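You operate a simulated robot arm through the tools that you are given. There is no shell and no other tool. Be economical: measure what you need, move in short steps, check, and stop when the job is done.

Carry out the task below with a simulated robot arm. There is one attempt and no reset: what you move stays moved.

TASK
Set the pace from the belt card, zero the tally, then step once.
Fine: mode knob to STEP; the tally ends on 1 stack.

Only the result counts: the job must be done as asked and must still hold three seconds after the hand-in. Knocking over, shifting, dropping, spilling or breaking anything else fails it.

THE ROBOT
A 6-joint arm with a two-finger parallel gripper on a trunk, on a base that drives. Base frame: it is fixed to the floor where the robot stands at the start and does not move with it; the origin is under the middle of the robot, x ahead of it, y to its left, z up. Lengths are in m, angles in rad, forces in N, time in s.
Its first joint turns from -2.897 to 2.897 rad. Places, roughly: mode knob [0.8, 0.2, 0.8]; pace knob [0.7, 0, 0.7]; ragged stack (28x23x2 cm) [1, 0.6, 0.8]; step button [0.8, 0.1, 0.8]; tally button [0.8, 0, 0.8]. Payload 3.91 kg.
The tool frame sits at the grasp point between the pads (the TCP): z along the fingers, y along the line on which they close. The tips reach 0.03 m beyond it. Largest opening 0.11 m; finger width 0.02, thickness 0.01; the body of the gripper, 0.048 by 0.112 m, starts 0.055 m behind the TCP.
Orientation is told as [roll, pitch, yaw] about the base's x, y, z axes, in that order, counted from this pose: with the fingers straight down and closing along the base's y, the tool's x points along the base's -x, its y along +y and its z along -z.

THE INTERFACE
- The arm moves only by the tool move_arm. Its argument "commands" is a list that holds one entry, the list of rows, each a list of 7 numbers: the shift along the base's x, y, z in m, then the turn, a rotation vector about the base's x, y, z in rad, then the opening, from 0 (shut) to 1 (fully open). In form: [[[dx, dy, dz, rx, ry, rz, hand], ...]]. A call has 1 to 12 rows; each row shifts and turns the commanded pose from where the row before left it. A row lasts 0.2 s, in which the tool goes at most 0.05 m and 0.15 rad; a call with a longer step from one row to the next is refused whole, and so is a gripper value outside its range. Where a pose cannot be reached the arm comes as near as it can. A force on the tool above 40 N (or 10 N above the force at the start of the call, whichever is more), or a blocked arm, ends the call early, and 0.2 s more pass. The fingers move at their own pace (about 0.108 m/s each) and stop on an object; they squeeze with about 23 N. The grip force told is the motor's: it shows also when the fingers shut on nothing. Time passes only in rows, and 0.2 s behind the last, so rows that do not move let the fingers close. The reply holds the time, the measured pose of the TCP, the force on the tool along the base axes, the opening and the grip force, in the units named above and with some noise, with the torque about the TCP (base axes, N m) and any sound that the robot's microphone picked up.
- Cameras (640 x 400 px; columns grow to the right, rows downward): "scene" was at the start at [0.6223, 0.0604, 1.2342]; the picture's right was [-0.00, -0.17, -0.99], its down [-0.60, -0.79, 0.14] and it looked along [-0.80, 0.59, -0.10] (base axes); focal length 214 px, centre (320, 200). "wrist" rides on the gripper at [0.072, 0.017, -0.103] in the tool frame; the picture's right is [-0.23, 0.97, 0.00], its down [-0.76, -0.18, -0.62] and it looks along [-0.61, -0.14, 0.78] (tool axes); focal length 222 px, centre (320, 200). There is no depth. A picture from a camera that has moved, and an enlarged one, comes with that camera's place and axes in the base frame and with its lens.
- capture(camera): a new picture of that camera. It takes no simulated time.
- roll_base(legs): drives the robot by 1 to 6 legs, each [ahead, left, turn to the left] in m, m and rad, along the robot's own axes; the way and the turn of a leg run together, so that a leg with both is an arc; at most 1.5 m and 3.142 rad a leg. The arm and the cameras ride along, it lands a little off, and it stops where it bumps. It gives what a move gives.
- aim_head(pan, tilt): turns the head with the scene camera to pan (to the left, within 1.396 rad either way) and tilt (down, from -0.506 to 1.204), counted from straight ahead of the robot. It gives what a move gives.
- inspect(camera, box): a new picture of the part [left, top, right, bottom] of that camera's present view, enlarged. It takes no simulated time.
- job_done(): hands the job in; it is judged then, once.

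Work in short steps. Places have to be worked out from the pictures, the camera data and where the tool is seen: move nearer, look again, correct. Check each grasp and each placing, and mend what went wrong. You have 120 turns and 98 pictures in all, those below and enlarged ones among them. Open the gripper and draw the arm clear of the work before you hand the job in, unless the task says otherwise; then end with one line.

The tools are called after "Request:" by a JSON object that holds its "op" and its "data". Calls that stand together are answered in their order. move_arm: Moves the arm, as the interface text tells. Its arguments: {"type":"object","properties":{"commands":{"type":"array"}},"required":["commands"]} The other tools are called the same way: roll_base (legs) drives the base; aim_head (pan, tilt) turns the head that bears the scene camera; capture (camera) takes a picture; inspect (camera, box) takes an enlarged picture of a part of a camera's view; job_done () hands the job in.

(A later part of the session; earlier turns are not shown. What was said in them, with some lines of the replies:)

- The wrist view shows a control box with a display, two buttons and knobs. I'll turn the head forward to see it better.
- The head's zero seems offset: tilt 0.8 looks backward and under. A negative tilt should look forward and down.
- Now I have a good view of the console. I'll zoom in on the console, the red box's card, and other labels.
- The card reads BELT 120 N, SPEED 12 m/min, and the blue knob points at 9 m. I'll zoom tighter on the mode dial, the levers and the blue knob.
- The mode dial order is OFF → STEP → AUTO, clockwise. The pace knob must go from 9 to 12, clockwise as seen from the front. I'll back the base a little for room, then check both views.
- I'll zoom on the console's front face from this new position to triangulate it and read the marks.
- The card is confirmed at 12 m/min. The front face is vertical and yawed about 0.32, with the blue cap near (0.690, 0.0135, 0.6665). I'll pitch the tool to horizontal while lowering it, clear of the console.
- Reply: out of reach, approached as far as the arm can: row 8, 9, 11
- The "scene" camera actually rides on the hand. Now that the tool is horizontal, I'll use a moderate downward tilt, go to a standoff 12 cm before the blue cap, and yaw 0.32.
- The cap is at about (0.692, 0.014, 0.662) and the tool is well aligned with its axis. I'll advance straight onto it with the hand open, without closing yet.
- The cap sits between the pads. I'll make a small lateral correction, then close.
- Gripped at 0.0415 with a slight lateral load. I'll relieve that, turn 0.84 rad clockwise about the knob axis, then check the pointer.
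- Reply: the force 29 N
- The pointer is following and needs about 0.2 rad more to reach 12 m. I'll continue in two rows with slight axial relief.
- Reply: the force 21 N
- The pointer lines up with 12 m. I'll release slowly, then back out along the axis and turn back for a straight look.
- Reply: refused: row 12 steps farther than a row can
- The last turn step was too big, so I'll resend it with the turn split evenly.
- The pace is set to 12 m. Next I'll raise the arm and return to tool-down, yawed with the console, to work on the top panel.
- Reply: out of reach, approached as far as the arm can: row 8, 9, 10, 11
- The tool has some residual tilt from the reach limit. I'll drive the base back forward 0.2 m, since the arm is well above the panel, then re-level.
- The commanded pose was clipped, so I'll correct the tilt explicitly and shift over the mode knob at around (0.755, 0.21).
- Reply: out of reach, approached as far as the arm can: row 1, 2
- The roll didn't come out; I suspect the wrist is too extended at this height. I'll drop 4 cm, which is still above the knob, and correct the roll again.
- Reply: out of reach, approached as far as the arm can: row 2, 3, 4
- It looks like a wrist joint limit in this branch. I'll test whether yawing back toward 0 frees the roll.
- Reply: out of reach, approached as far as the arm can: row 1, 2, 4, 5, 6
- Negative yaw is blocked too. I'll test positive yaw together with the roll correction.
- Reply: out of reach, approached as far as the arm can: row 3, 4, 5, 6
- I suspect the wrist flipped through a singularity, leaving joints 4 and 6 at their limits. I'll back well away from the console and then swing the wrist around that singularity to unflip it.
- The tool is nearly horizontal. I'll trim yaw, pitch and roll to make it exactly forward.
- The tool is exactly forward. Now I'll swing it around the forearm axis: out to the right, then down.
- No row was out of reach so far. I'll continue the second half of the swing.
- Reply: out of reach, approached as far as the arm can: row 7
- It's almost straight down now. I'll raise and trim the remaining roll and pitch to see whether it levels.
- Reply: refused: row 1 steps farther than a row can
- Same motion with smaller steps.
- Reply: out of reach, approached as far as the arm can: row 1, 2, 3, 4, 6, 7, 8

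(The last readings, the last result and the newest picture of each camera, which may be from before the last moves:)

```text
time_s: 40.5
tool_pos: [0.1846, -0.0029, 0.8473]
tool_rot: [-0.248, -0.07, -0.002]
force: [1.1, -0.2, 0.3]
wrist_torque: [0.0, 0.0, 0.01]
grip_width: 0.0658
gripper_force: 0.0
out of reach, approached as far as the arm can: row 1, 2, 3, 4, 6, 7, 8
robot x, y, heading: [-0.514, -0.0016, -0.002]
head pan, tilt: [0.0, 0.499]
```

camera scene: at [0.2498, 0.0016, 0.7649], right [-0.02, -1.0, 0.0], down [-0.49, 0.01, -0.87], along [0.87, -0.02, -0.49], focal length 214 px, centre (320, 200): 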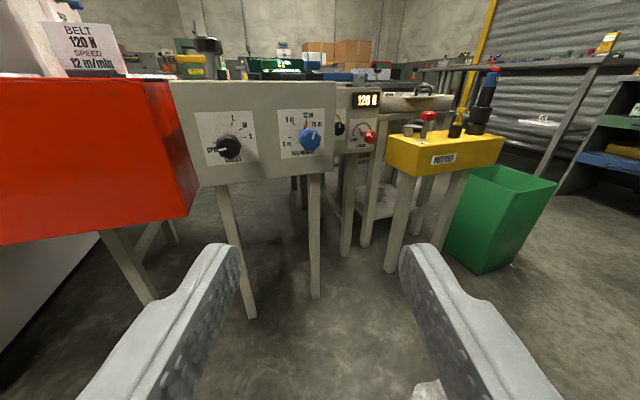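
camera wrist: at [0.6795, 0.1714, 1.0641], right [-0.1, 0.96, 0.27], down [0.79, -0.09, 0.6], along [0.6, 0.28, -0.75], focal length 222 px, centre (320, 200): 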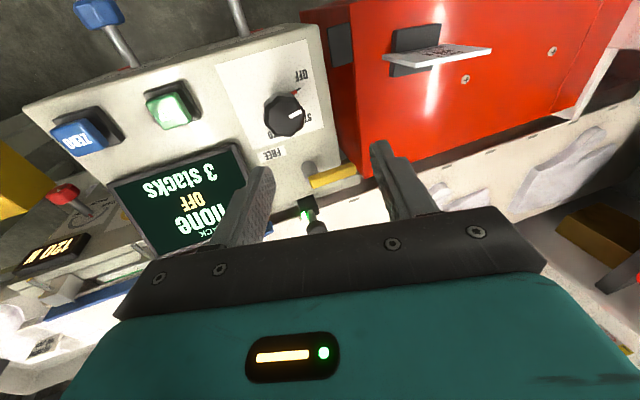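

It's now leaning the other way, so the horizontal pose was actually the unflipped one. I'll swing back up to horizontal, trim it exactly in plane, then pitch straight down through the crossing.

Request:
{"op": "move_arm", "data": {"commands": [[[0.01, 0, -0.015, 0, -0.148, 0, 0.6], [0.01, 0, -0.015, 0, -0.148, 0, 0.6], [0.01, 0, -0.015, 0, -0.148, 0, 0.6], [0.01, 0, -0.015, 0, -0.148, 0, 0.6], [0.01, 0, -0.015, 0, -0.148, 0, 0.6], [0.01, 0, -0.015, 0, -0.148, 0, 0.6], [0.01, 0, -0.015, 0, -0.148, 0, 0.6], [0.01, 0, -0.015, 0, -0.148, 0, 0.6], [0.01, 0, -0.015, 0, -0.148, 0, 0.6], [0.01, 0, -0.015, 0, -0.148, 0, 0.6]]]}}

Request:
{"op": "capture", "data": {"camera": "scene"}}

```text
time_s: 42.7
tool_pos: [0.2865, -0.0017, 0.6984]
tool_rot: [-0.006, -1.552, -0.231]
force: [0.5, 0.1, 1.1]
wrist_torque: [0.02, 0.05, -0.05]
grip_width: 0.0658
gripper_force: 0.0
robot x, y, heading: [-0.5094, 0.0059, -0.003]
head pan, tilt: [0.0, 0.499]
```

```text
61 pictures are left
camera scene: at [0.2517, 0.0063, 0.7627], right [-0.23, -0.97, 0.0], down [-0.48, 0.12, -0.87], along [0.84, -0.2, -0.5], focal length 214 px, centre (320, 200)
```

scene: 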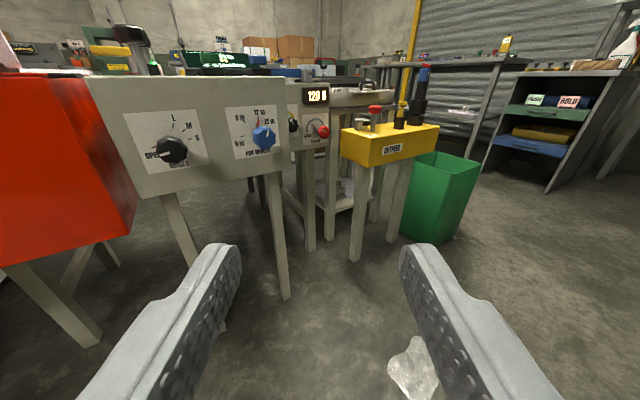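

I'll trim the yaw to zero, in plane with the arm, then check.

Request:
{"op": "move_arm", "data": {"commands": [[[0, 0, 0, 0, -0.02, 0.117, 0.6], [0, 0, 0, 0, 0, 0.117, 0.6], [0, 0, 0, 0, 0, 0, 0.6]]]}}

Request:
{"op": "move_arm", "data": {"commands": [[[0, 0, 0.01, 0, 0.148, 0, 0.6], [0, 0, 0.01, 0, 0.148, 0, 0.6], [0, 0, 0.01, 0, 0.148, 0, 0.6], [0, 0, 0.01, 0, 0.148, 0, 0.6], [0, 0, 0.01, 0, 0.148, 0, 0.6], [0, 0, 0.01, 0, 0.148, 0, 0.6], [0, 0, 0.01, 0, 0.148, 0, 0.6]]]}}

```text
time_s: 43.5
tool_pos: [0.2874, -0.0012, 0.6981]
tool_rot: [0.982, -1.568, -0.985]
force: [0.2, 0.7, -0.9]
wrist_torque: [-0.01, -0.02, 0.01]
grip_width: 0.0659
gripper_force: 0.1
robot x, y, heading: [-0.5142, 0.0, -0.001]
head pan, tilt: [0.0, 0.499]
```

```text
time_s: 45.1
tool_pos: [0.2849, -0.0005, 0.7689]
tool_rot: [-0.003, -0.53, -0.001]
force: [0.2, -1.5, -0.2]
wrist_torque: [-0.01, -0.03, 0.0]
grip_width: 0.0658
gripper_force: 0.1
robot x, y, heading: [-0.5138, -0.0005, -0.007]
head pan, tilt: [0.0, 0.499]
```

No roll has appeared, so it's crossing in plane. I'll continue to straight down and raise.

Request:
{"op": "move_arm", "data": {"commands": [[[0, 0, 0.03, 0, 0.1325, 0, 0.6], [0, 0, 0.03, 0, 0.1325, 0, 0.6], [0, 0, 0.03, 0, 0.1325, 0, 0.6], [0, 0, 0.03, 0, 0.1325, 0, 0.6], [0, 0, 0.04, 0, 0, 0, 0.6], [0, 0, 0.04, 0, 0, 0, 0.6]]]}}

```text
time_s: 46.5
tool_pos: [0.2851, -0.0005, 0.97]
tool_rot: [-0.005, -0.002, -0.001]
force: [0.0, 0.0, -1.0]
wrist_torque: [0.0, 0.05, -0.04]
grip_width: 0.0658
gripper_force: 0.1
robot x, y, heading: [-0.5121, 0.0002, -0.005]
head pan, tilt: [0.0, 0.499]
```

The wrist is straight down and level again. I'll drive back to the console, with the TCP above the panel at z 0.97.

Request:
{"op": "roll_base", "data": {"legs": [[0.46, 0, 0]]}}

Request:
{"op": "move_arm", "data": {"commands": [[[0, 0.035, 0, 0, 0, 0.1, 0.6], [0, 0.035, 0, 0, 0, 0.1, 0.6], [0, 0.035, 0, 0, 0, 0.1, 0.6], [0, 0.035, 0, 0, 0, 0.02, 0.6], [0, 0.035, 0, 0, 0, 0, 0.6], [0, 0.035, 0, 0, 0, 0, 0.6]]]}}

Request:
{"op": "capture", "data": {"camera": "scene"}}

Request:
{"op": "capture", "data": {"camera": "wrist"}}

```text
time_s: 49.3
tool_pos: [0.7485, -0.0062, 0.9708]
tool_rot: [-0.002, -0.002, -0.007]
force: [-0.5, -1.2, 0.9]
wrist_torque: [-0.03, 0.01, 0.01]
grip_width: 0.0658
gripper_force: 0.0
robot x, y, heading: [-0.0477, -0.0003, -0.009]
head pan, tilt: [0.0, 0.499]
```

```text
time_s: 50.7
tool_pos: [0.746, 0.2046, 0.9718]
tool_rot: [-0.002, -0.004, 0.312]
force: [0.1, 0.3, -0.2]
wrist_torque: [0.05, 0.0, 0.0]
grip_width: 0.0661
gripper_force: 0.1
robot x, y, heading: [-0.051, -0.003, -0.01]
head pan, tilt: [0.0, 0.499]
```

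```text
60 pictures are left
camera scene: at [0.81, 0.2244, 1.0107], right [0.31, -0.95, 0.0], down [-0.84, -0.27, 0.48], along [-0.45, -0.15, -0.88], focal length 214 px, centre (320, 200)
```

scene: 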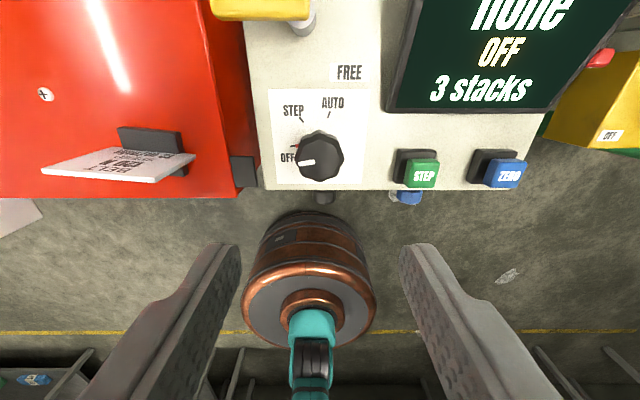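

```text
59 pictures are left
camera wrist: at [0.6729, 0.2002, 1.0746], right [-0.08, 1.0, 0.0], down [0.78, 0.07, 0.63], along [0.62, 0.05, -0.78], focal length 222 px, centre (320, 200)
```

wrist: 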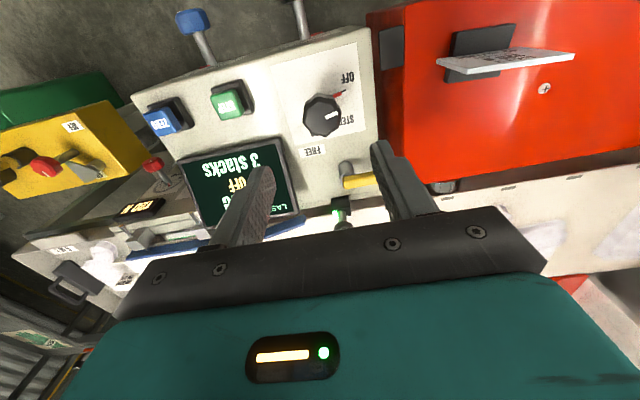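

The tool is level, and the mode cap triangulates to (0.755, 0.207) with its top at about z 0.82. I'll descend over it with the fingers open, stopping at TCP z ≈ 0.818.

Request:
{"op": "move_arm", "data": {"commands": [[[0.009, 0.002, -0.03, 0, 0, 0, 0.7], [0, 0, -0.04, 0, 0, 0, 0.7], [0, 0, -0.04, 0, 0, 0, 0.7]]]}}

Request:
{"op": "capture", "data": {"camera": "scene"}}

Request:
{"op": "capture", "data": {"camera": "wrist"}}

```text
time_s: 51.5
tool_pos: [0.756, 0.2087, 0.8616]
tool_rot: [-0.003, -0.004, 0.314]
force: [0.1, 0.0, 0.7]
wrist_torque: [0.01, -0.02, 0.03]
grip_width: 0.0769
gripper_force: 0.0
robot x, y, heading: [-0.0455, -0.0043, -0.007]
head pan, tilt: [0.0, 0.499]
```

```text
58 pictures are left
camera scene: at [0.8191, 0.2262, 0.9006], right [0.31, -0.95, 0.0], down [-0.84, -0.27, 0.47], along [-0.45, -0.15, -0.88], focal length 214 px, centre (320, 200)
```

scene: 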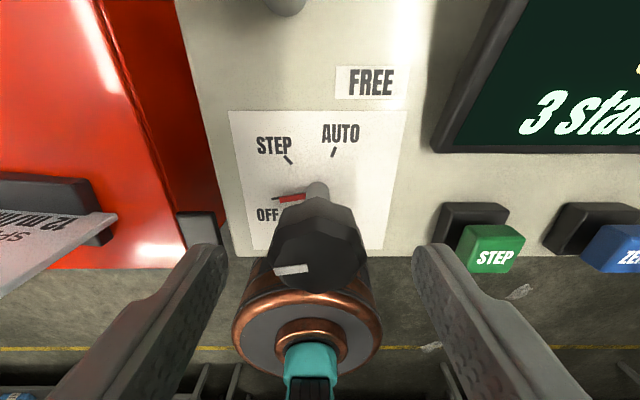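

```text
57 pictures are left
camera wrist: at [0.6819, 0.2019, 0.9643], right [-0.08, 1.0, 0.0], down [0.78, 0.07, 0.63], along [0.63, 0.05, -0.78], focal length 222 px, centre (320, 200)
```

wrist: 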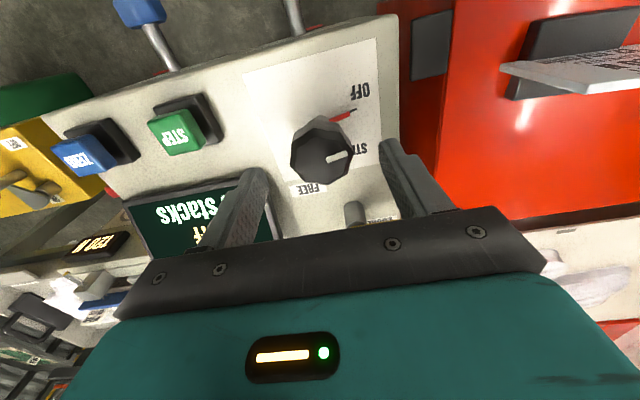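

The cap centre is (0.755, 0.207), top at about 0.82. I'll descend to TCP z 0.82 and close on it.

Request:
{"op": "move_arm", "data": {"commands": [[[-0.0005, -0.002, -0.02, 0, 0, 0, 0.7], [0, 0, -0.021, 0, 0, 0, 0.6], [0, 0, 0, 0, 0, 0, 0.4], [0, 0, 0, 0, 0, 0, 0.2], [0, 0, 0, 0, 0, 0, 0.2], [0, 0, 0, 0, 0, 0, 0.2]]]}}

Request:
{"op": "capture", "data": {"camera": "scene"}}

```text
time_s: 52.9
tool_pos: [0.7544, 0.2084, 0.8193]
tool_rot: [-0.003, -0.004, 0.316]
force: [-11.1, 29.0, -7.7]
wrist_torque: [0.56, -0.9, -0.09]
grip_width: 0.0419
gripper_force: 45.2
robot x, y, heading: [-0.0458, 0.0011, -0.009]
head pan, tilt: [0.0, 0.499]
```

```text
56 pictures are left
camera scene: at [0.8174, 0.2269, 0.8589], right [0.31, -0.95, 0.0], down [-0.84, -0.27, 0.48], along [-0.45, -0.15, -0.88], focal length 214 px, centre (320, 200)
```

scene: 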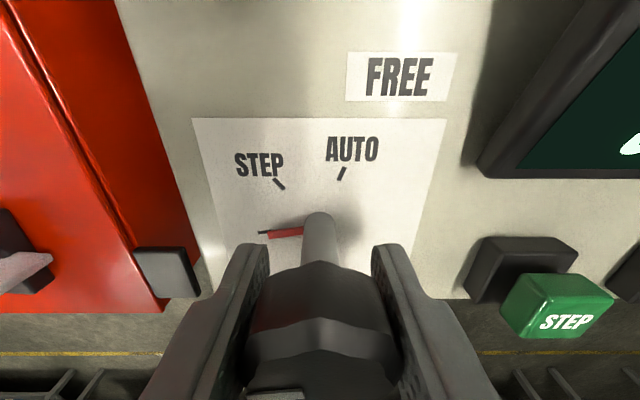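

It's gripped, with a lateral load that says to shift about 2 mm left. I'll relieve that and turn clockwise 0.89 rad, then check.

Request:
{"op": "move_arm", "data": {"commands": [[[-0.0006, 0.0019, 0, 0, 0, 0, 0.2], [0, 0, 0, 0, 0, -0.148, 0.2], [0, 0, 0, 0, 0, -0.148, 0.2], [0, 0, 0, 0, 0, -0.148, 0.2], [0, 0, 0, 0, 0, -0.148, 0.2], [0, 0, 0, 0, 0, -0.148, 0.2], [0, 0, 0, 0, 0, -0.148, 0.2]]]}}

Request:
{"op": "capture", "data": {"camera": "scene"}}

```text
time_s: 54.5
tool_pos: [0.7562, 0.2063, 0.819]
tool_rot: [-0.002, -0.005, -0.578]
force: [1.9, 25.3, -7.2]
wrist_torque: [0.13, -0.43, -0.11]
grip_width: 0.0416
gripper_force: 45.1
robot x, y, heading: [-0.0454, -0.0016, -0.014]
head pan, tilt: [0.0, 0.499]
```

```text
55 pictures are left
camera scene: at [0.8124, 0.1698, 0.8591], right [-0.55, -0.84, 0.0], down [-0.74, 0.48, 0.47], along [-0.4, 0.26, -0.88], focal length 214 px, centre (320, 200)
```

scene: 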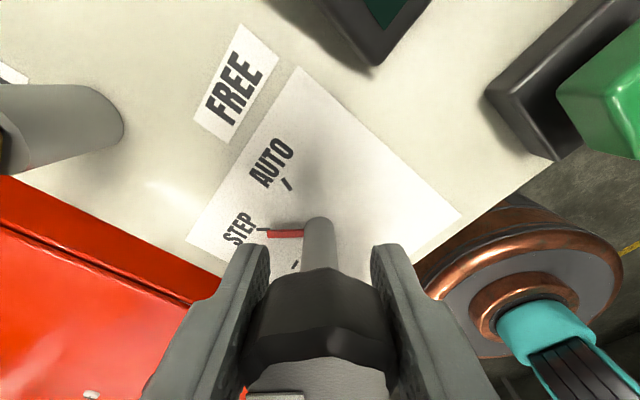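

Almost at STEP; zooming to judge the remaining turn.

Request:
{"op": "inspect", "data": {"camera": "scene", "box": [220, 170, 360, 280]}}

```text
3.64 times, centred on (290, 225) of scene
camera zoom: at [0.8124, 0.1698, 0.8591], right [-0.55, -0.84, 0.0], down [-0.74, 0.48, 0.47], along [-0.4, 0.26, -0.88], focal length 780 px, centre (429, 109)
```

zoom: 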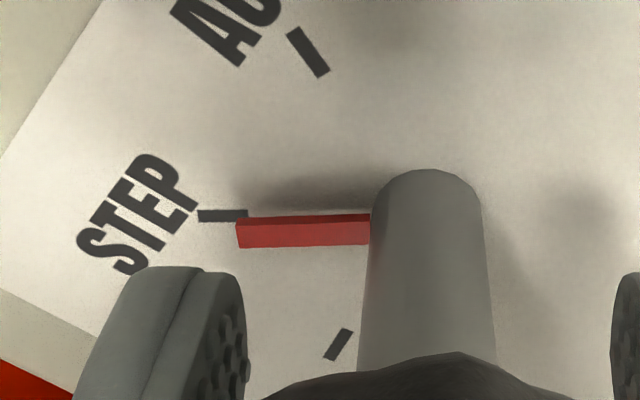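

The pointer is parallel with and on the STEP tick, so the knob seems to have settled there. I'll release, rise, turn back, and check the display.

Request:
{"op": "move_arm", "data": {"commands": [[[0, 0, 0, 0, 0, 0, 0.5], [0, 0, 0, 0, 0, 0, 0.7], [0, 0, 0, 0, 0, 0, 0.7], [0, 0, 0.04, 0, 0, 0, 0.7], [0, 0, 0.04, 0, 0, 0, 0.7], [0, 0, 0.03, 0, 0, 0.148, 0.7], [0, 0, 0.03, 0, 0, 0.148, 0.7], [0, 0, 0, 0, 0, 0.148, 0.7], [0, 0, 0, 0, 0, 0.148, 0.7], [0, 0, 0, 0, 0, 0.148, 0.5], [0, 0, 0, 0, 0, 0.148, 0.3]]]}}

Request:
{"op": "capture", "data": {"camera": "scene"}}

Request:
{"op": "inspect", "data": {"camera": "scene", "box": [240, 70, 400, 190]}}

```text
time_s: 56.9
tool_pos: [0.7552, 0.2067, 0.9594]
tool_rot: [-0.003, -0.004, 0.316]
force: [0.3, 0.3, -0.1]
wrist_torque: [0.01, -0.02, -0.02]
grip_width: 0.0331
gripper_force: 0.1
robot x, y, heading: [-0.045, -0.0041, -0.008]
head pan, tilt: [0.0, 0.499]
```

```text
53 pictures are left
camera scene: at [0.8177, 0.2241, 0.9993], right [0.31, -0.95, 0.0], down [-0.84, -0.27, 0.48], along [-0.45, -0.15, -0.88], focal length 214 px, centre (320, 200)
```

scene: 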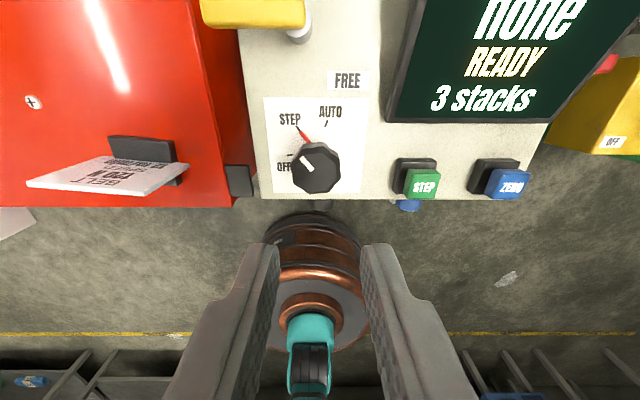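

```text
3.33 times, centred on (320, 130) of scene
camera zoom: at [0.8177, 0.2241, 0.9993], right [0.31, -0.95, 0.0], down [-0.84, -0.27, 0.48], along [-0.45, -0.15, -0.88], focal length 715 px, centre (320, 433)
```

zoom: 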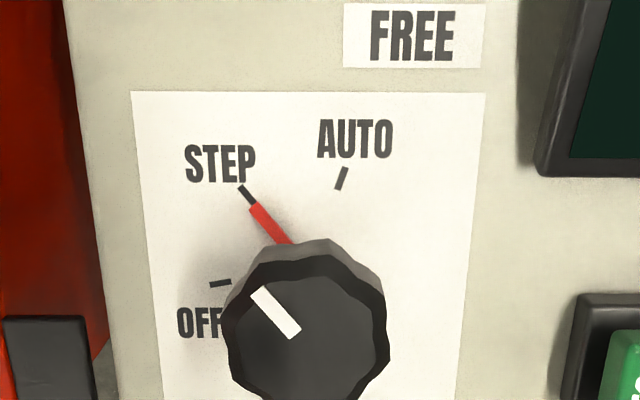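

Mode is STEP and the display shows READY. Next I'll close the fingers and move above the ZERO button, about (0.794, 0.009).

Request:
{"op": "move_arm", "data": {"commands": [[[0.006, -0.04, 0, 0, 0, 0, 0], [0.008, -0.04, 0, 0, 0, 0, 0], [0.008, -0.04, 0, 0, 0, 0, 0], [0.008, -0.04, 0, 0, 0, 0, 0], [0.008, -0.038, -0.02, 0, 0, 0, 0], [0, 0, -0.04, 0, 0, 0, 0]]]}}

Request:
{"op": "capture", "data": {"camera": "scene"}}

Request:
{"op": "capture", "data": {"camera": "wrist"}}

```text
time_s: 58.3
tool_pos: [0.7923, 0.0059, 0.8991]
tool_rot: [-0.005, -0.004, 0.314]
force: [0.4, 0.2, 0.1]
wrist_torque: [-0.01, -0.03, -0.03]
grip_width: 0.0001
gripper_force: 23.2
robot x, y, heading: [-0.0522, -0.0027, -0.004]
head pan, tilt: [0.0, 0.499]
```

```text
51 pictures are left
camera scene: at [0.8549, 0.025, 0.9388], right [0.31, -0.95, 0.0], down [-0.84, -0.27, 0.48], along [-0.45, -0.15, -0.88], focal length 214 px, centre (320, 200)
```

scene: 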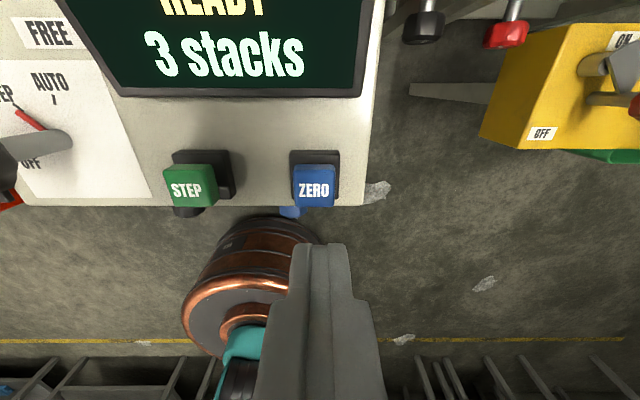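

```text
50 pictures are left
camera wrist: at [0.7178, 0.0007, 1.0025], right [-0.08, 1.0, 0.0], down [0.78, 0.07, 0.63], along [0.62, 0.05, -0.78], focal length 222 px, centre (320, 200)
```

wrist: 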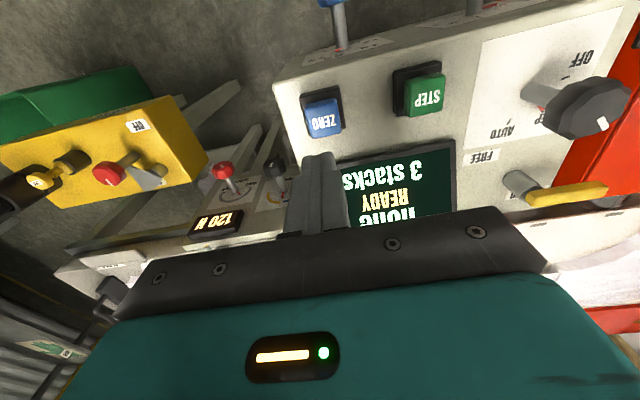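

ZERO's top is at about (0.788, 0.008, 0.787). I'll centre the closed tips over it and descend to just above.

Request:
{"op": "move_arm", "data": {"commands": [[[-0.004, 0.002, -0.025, 0, 0, 0, 0], [0, 0, -0.03, 0, 0, 0, 0], [0, 0, -0.019, 0, 0, 0, 0]]]}}

Request:
{"op": "capture", "data": {"camera": "scene"}}

Request:
{"op": "capture", "data": {"camera": "wrist"}}

```text
time_s: 59.1
tool_pos: [0.7883, 0.0075, 0.8251]
tool_rot: [-0.001, -0.003, 0.313]
force: [0.8, 0.9, 3.2]
wrist_torque: [0.03, 0.03, -0.02]
grip_width: 0.0001
gripper_force: 23.1
robot x, y, heading: [-0.0443, -0.0021, -0.011]
head pan, tilt: [0.0, 0.499]
heard: click
```

```text
49 pictures are left
camera scene: at [0.8508, 0.0264, 0.8651], right [0.31, -0.95, 0.0], down [-0.84, -0.27, 0.48], along [-0.45, -0.15, -0.88], focal length 214 px, centre (320, 200)
```

scene: 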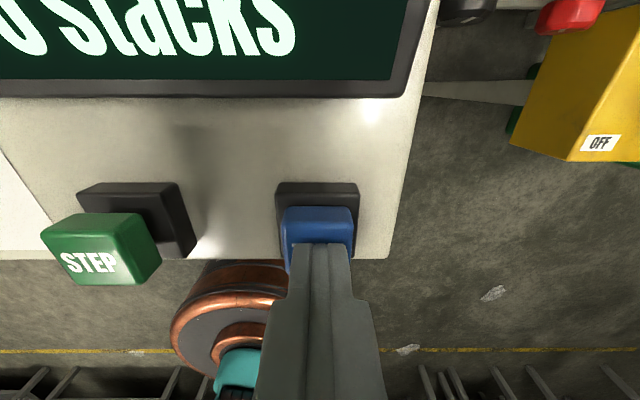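

```text
48 pictures are left
camera wrist: at [0.7137, 0.0021, 0.9288], right [-0.08, 1.0, 0.0], down [0.78, 0.07, 0.63], along [0.62, 0.05, -0.78], focal length 222 px, centre (320, 200)
```

wrist: 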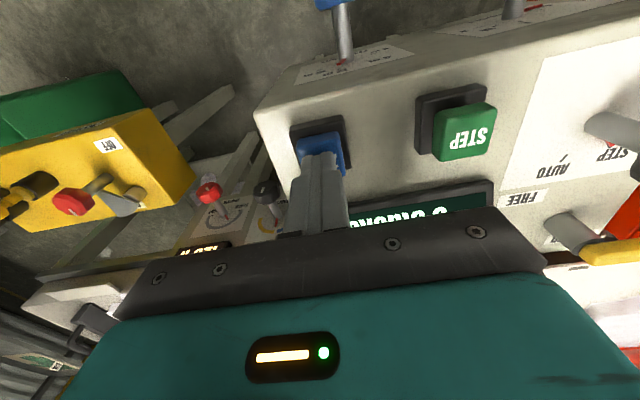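

A click was heard, and the display seems to show 0 stacks. I'll lift straight up and read it.

Request:
{"op": "move_arm", "data": {"commands": [[[0, 0, 0.04, 0, 0, 0, 0], [0, 0, 0.04, 0, 0, 0, 0], [0, 0, 0.03, 0, 0, 0, 0]]]}}

Request:
{"op": "capture", "data": {"camera": "scene"}}

```text
time_s: 59.9
tool_pos: [0.7886, 0.0081, 0.9359]
tool_rot: [-0.004, -0.004, 0.313]
force: [-0.1, 1.1, -0.9]
wrist_torque: [-0.01, 0.02, 0.01]
grip_width: 0.0004
gripper_force: 22.8
robot x, y, heading: [-0.046, -0.0033, -0.007]
head pan, tilt: [0.0, 0.499]
```

```text
47 pictures are left
camera scene: at [0.8507, 0.0267, 0.9753], right [0.31, -0.95, 0.0], down [-0.84, -0.27, 0.48], along [-0.45, -0.15, -0.88], focal length 214 px, centre (320, 200)
```

scene: 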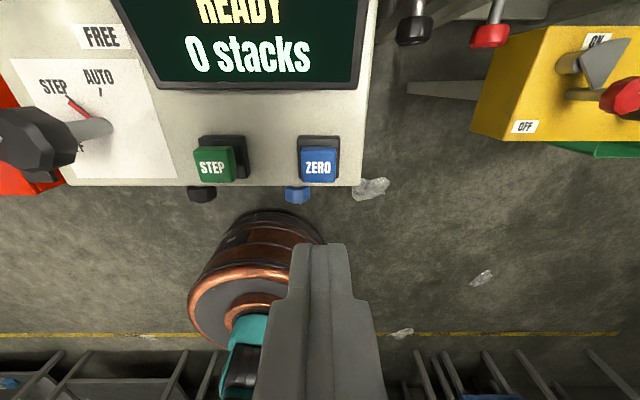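

The tally reads 0 with READY. STEP's top is at about (0.763, 0.097, 0.79), so I'll move above it at a safe height.

Request:
{"op": "move_arm", "data": {"commands": [[[-0.013, 0.0445, 0, 0, 0, 0, 0], [-0.013, 0.0445, 0, 0, 0, 0, 0], [0, 0, -0.04, 0, 0, 0, 0], [0, 0, -0.04, 0, 0, 0, 0]]]}}

Request:
{"op": "capture", "data": {"camera": "scene"}}

Request:
{"op": "capture", "data": {"camera": "wrist"}}

```text
time_s: 60.9
tool_pos: [0.763, 0.0977, 0.8545]
tool_rot: [-0.004, -0.004, 0.315]
force: [0.4, -1.1, 1.3]
wrist_torque: [0.0, -0.01, -0.05]
grip_width: 0.0002
gripper_force: 22.5
robot x, y, heading: [-0.0459, 0.0041, -0.005]
head pan, tilt: [0.0, 0.499]
```

```text
46 pictures are left
camera scene: at [0.8249, 0.1165, 0.8947], right [0.31, -0.95, 0.0], down [-0.84, -0.27, 0.48], along [-0.45, -0.15, -0.88], focal length 214 px, centre (320, 200)
```

scene: 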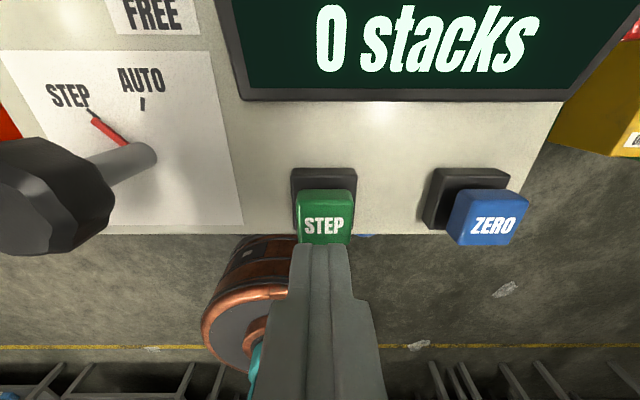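

```text
45 pictures are left
camera wrist: at [0.6879, 0.0922, 0.9585], right [-0.08, 1.0, 0.0], down [0.78, 0.07, 0.63], along [0.62, 0.05, -0.78], focal length 222 px, centre (320, 200)
```

wrist: 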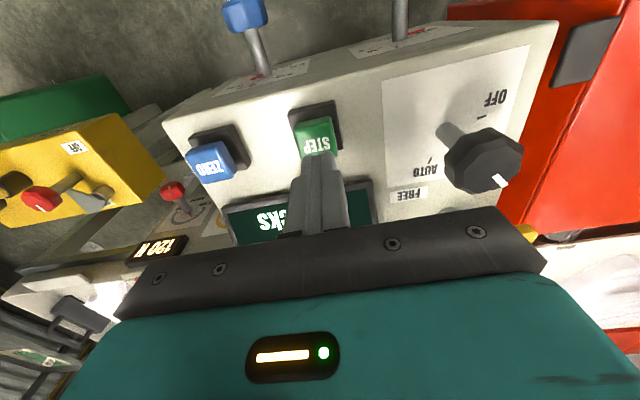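

Well centred. I'll press once to the same depth that clicked ZERO and lift right away.

Request:
{"op": "move_arm", "data": {"commands": [[[0, 0, -0.018, 0, 0, 0, 0], [0, 0, -0.012, 0, 0, 0, 0], [0, 0, 0, 0, 0, 0, 0], [0, 0, 0.04, 0, 0, 0, 0], [0, 0, 0.04, 0, 0, 0, 0]]]}}

Request:
{"op": "capture", "data": {"camera": "scene"}}

```text
time_s: 62.1
tool_pos: [0.7629, 0.0985, 0.9058]
tool_rot: [-0.004, -0.003, 0.316]
force: [0.5, 0.8, -1.1]
wrist_torque: [-0.03, 0.02, -0.02]
grip_width: 0.0
gripper_force: 22.8
robot x, y, heading: [-0.0472, -0.0014, -0.007]
head pan, tilt: [0.0, 0.499]
heard: click
```

```text
44 pictures are left
camera scene: at [0.8257, 0.1167, 0.9441], right [0.31, -0.95, 0.0], down [-0.84, -0.27, 0.48], along [-0.45, -0.15, -0.88], focal length 214 px, centre (320, 200)
```

scene: 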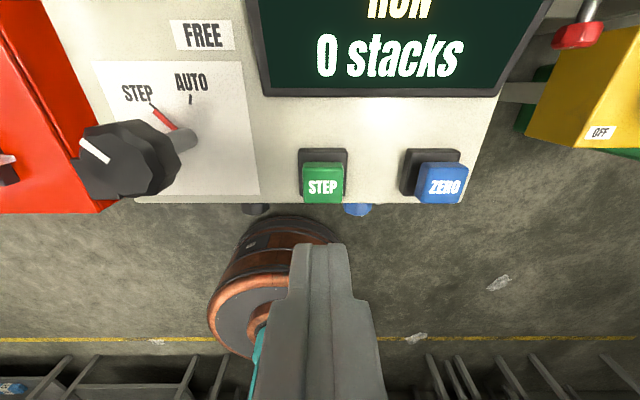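

One click, and the display says RUN. I'll draw the arm up and back with the gripper open while the step runs, and tilt the head to watch the display and belt.

Request:
{"op": "move_arm", "data": {"commands": [[[-0.02, 0, 0.03, 0, 0, 0, 0.3], [-0.03, 0, 0.03, 0, 0, 0, 0.6], [-0.03, 0, 0.03, 0, 0, 0, 1], [-0.03, 0, 0.02, 0, 0, 0, 1], [-0.03, 0, 0, 0, 0, 0, 1]]]}}

Request:
{"op": "aim_head", "data": {"pan": 0, "tilt": -0.4}}

Request:
{"op": "capture", "data": {"camera": "scene"}}

```text
time_s: 63.3
tool_pos: [0.623, 0.0996, 1.0166]
tool_rot: [-0.004, -0.002, 0.315]
force: [0.6, -1.4, -0.4]
wrist_torque: [-0.02, 0.05, 0.0]
grip_width: 0.1101
gripper_force: 0.1
robot x, y, heading: [-0.046, -0.0025, -0.01]
head pan, tilt: [0.0, 0.499]
```

```text
time_s: 64.5
tool_pos: [0.6225, 0.0998, 1.0167]
tool_rot: [-0.004, -0.003, 0.315]
force: [-1.3, 0.2, 1.1]
wrist_torque: [0.02, -0.01, 0.0]
grip_width: 0.11
gripper_force: 0.1
robot x, y, heading: [-0.0507, -0.0063, -0.01]
head pan, tilt: [0.0, -0.4]
```

```text
43 pictures are left
camera scene: at [0.7607, 0.1426, 1.0743], right [0.31, -0.95, 0.0], down [-0.87, -0.29, -0.39], along [0.37, 0.12, -0.92], focal length 214 px, centre (320, 200)
```

scene: 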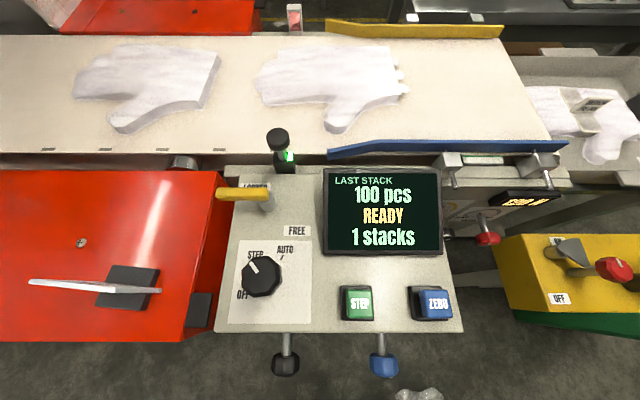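

The tally shows 1 stack, READY, with the mode still on STEP. A last look at the pace knob.

Request:
{"op": "inspect", "data": {"camera": "wrist", "box": [200, 20, 400, 180]}}

```text
2.50 times, centred on (300, 100) of wrist
camera zoom: at [0.5484, 0.0938, 1.1201], right [-0.08, 1.0, 0.0], down [0.78, 0.07, 0.63], along [0.62, 0.05, -0.78], focal length 555 px, centre (370, 450)
```

zoom: 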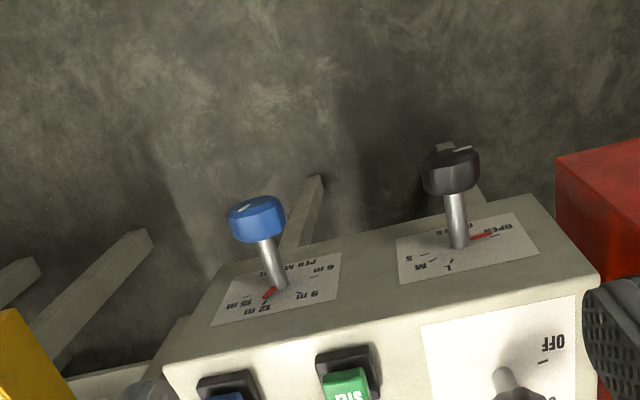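

I'll zoom tighter on the pace pointer to be sure.

Request:
{"op": "inspect", "data": {"camera": "wrist", "box": [260, 110, 320, 155]}}

```text
8.89 times, centred on (290, 132) of wrist
camera zoom: at [0.5484, 0.0938, 1.1201], right [-0.08, 1.0, 0.0], down [0.78, 0.07, 0.63], along [0.62, 0.05, -0.78], focal length 1974 px, centre (587, 800)
```

zoom: 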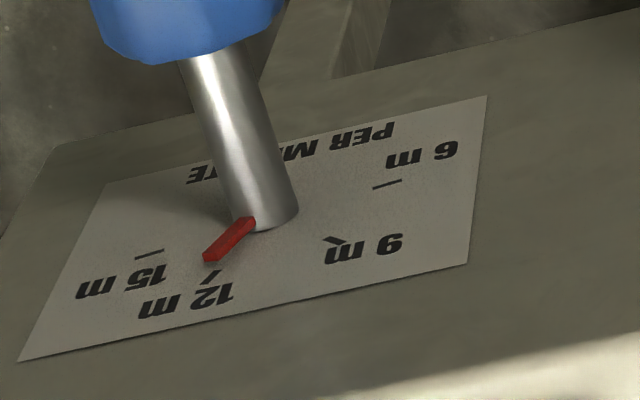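

The pointer is on 12 m; the small offset is parallax from the raised pointer. The arm is clear, the gripper is open and everything is set, so I'm handing in.

Request:
{"op": "job_done", "data": {}}

```text
The job is handed in.
```

The pace is set to 12 m/min from the belt card, the mode knob is on STEP, and after zeroing and one step the tally reads 1 stack.
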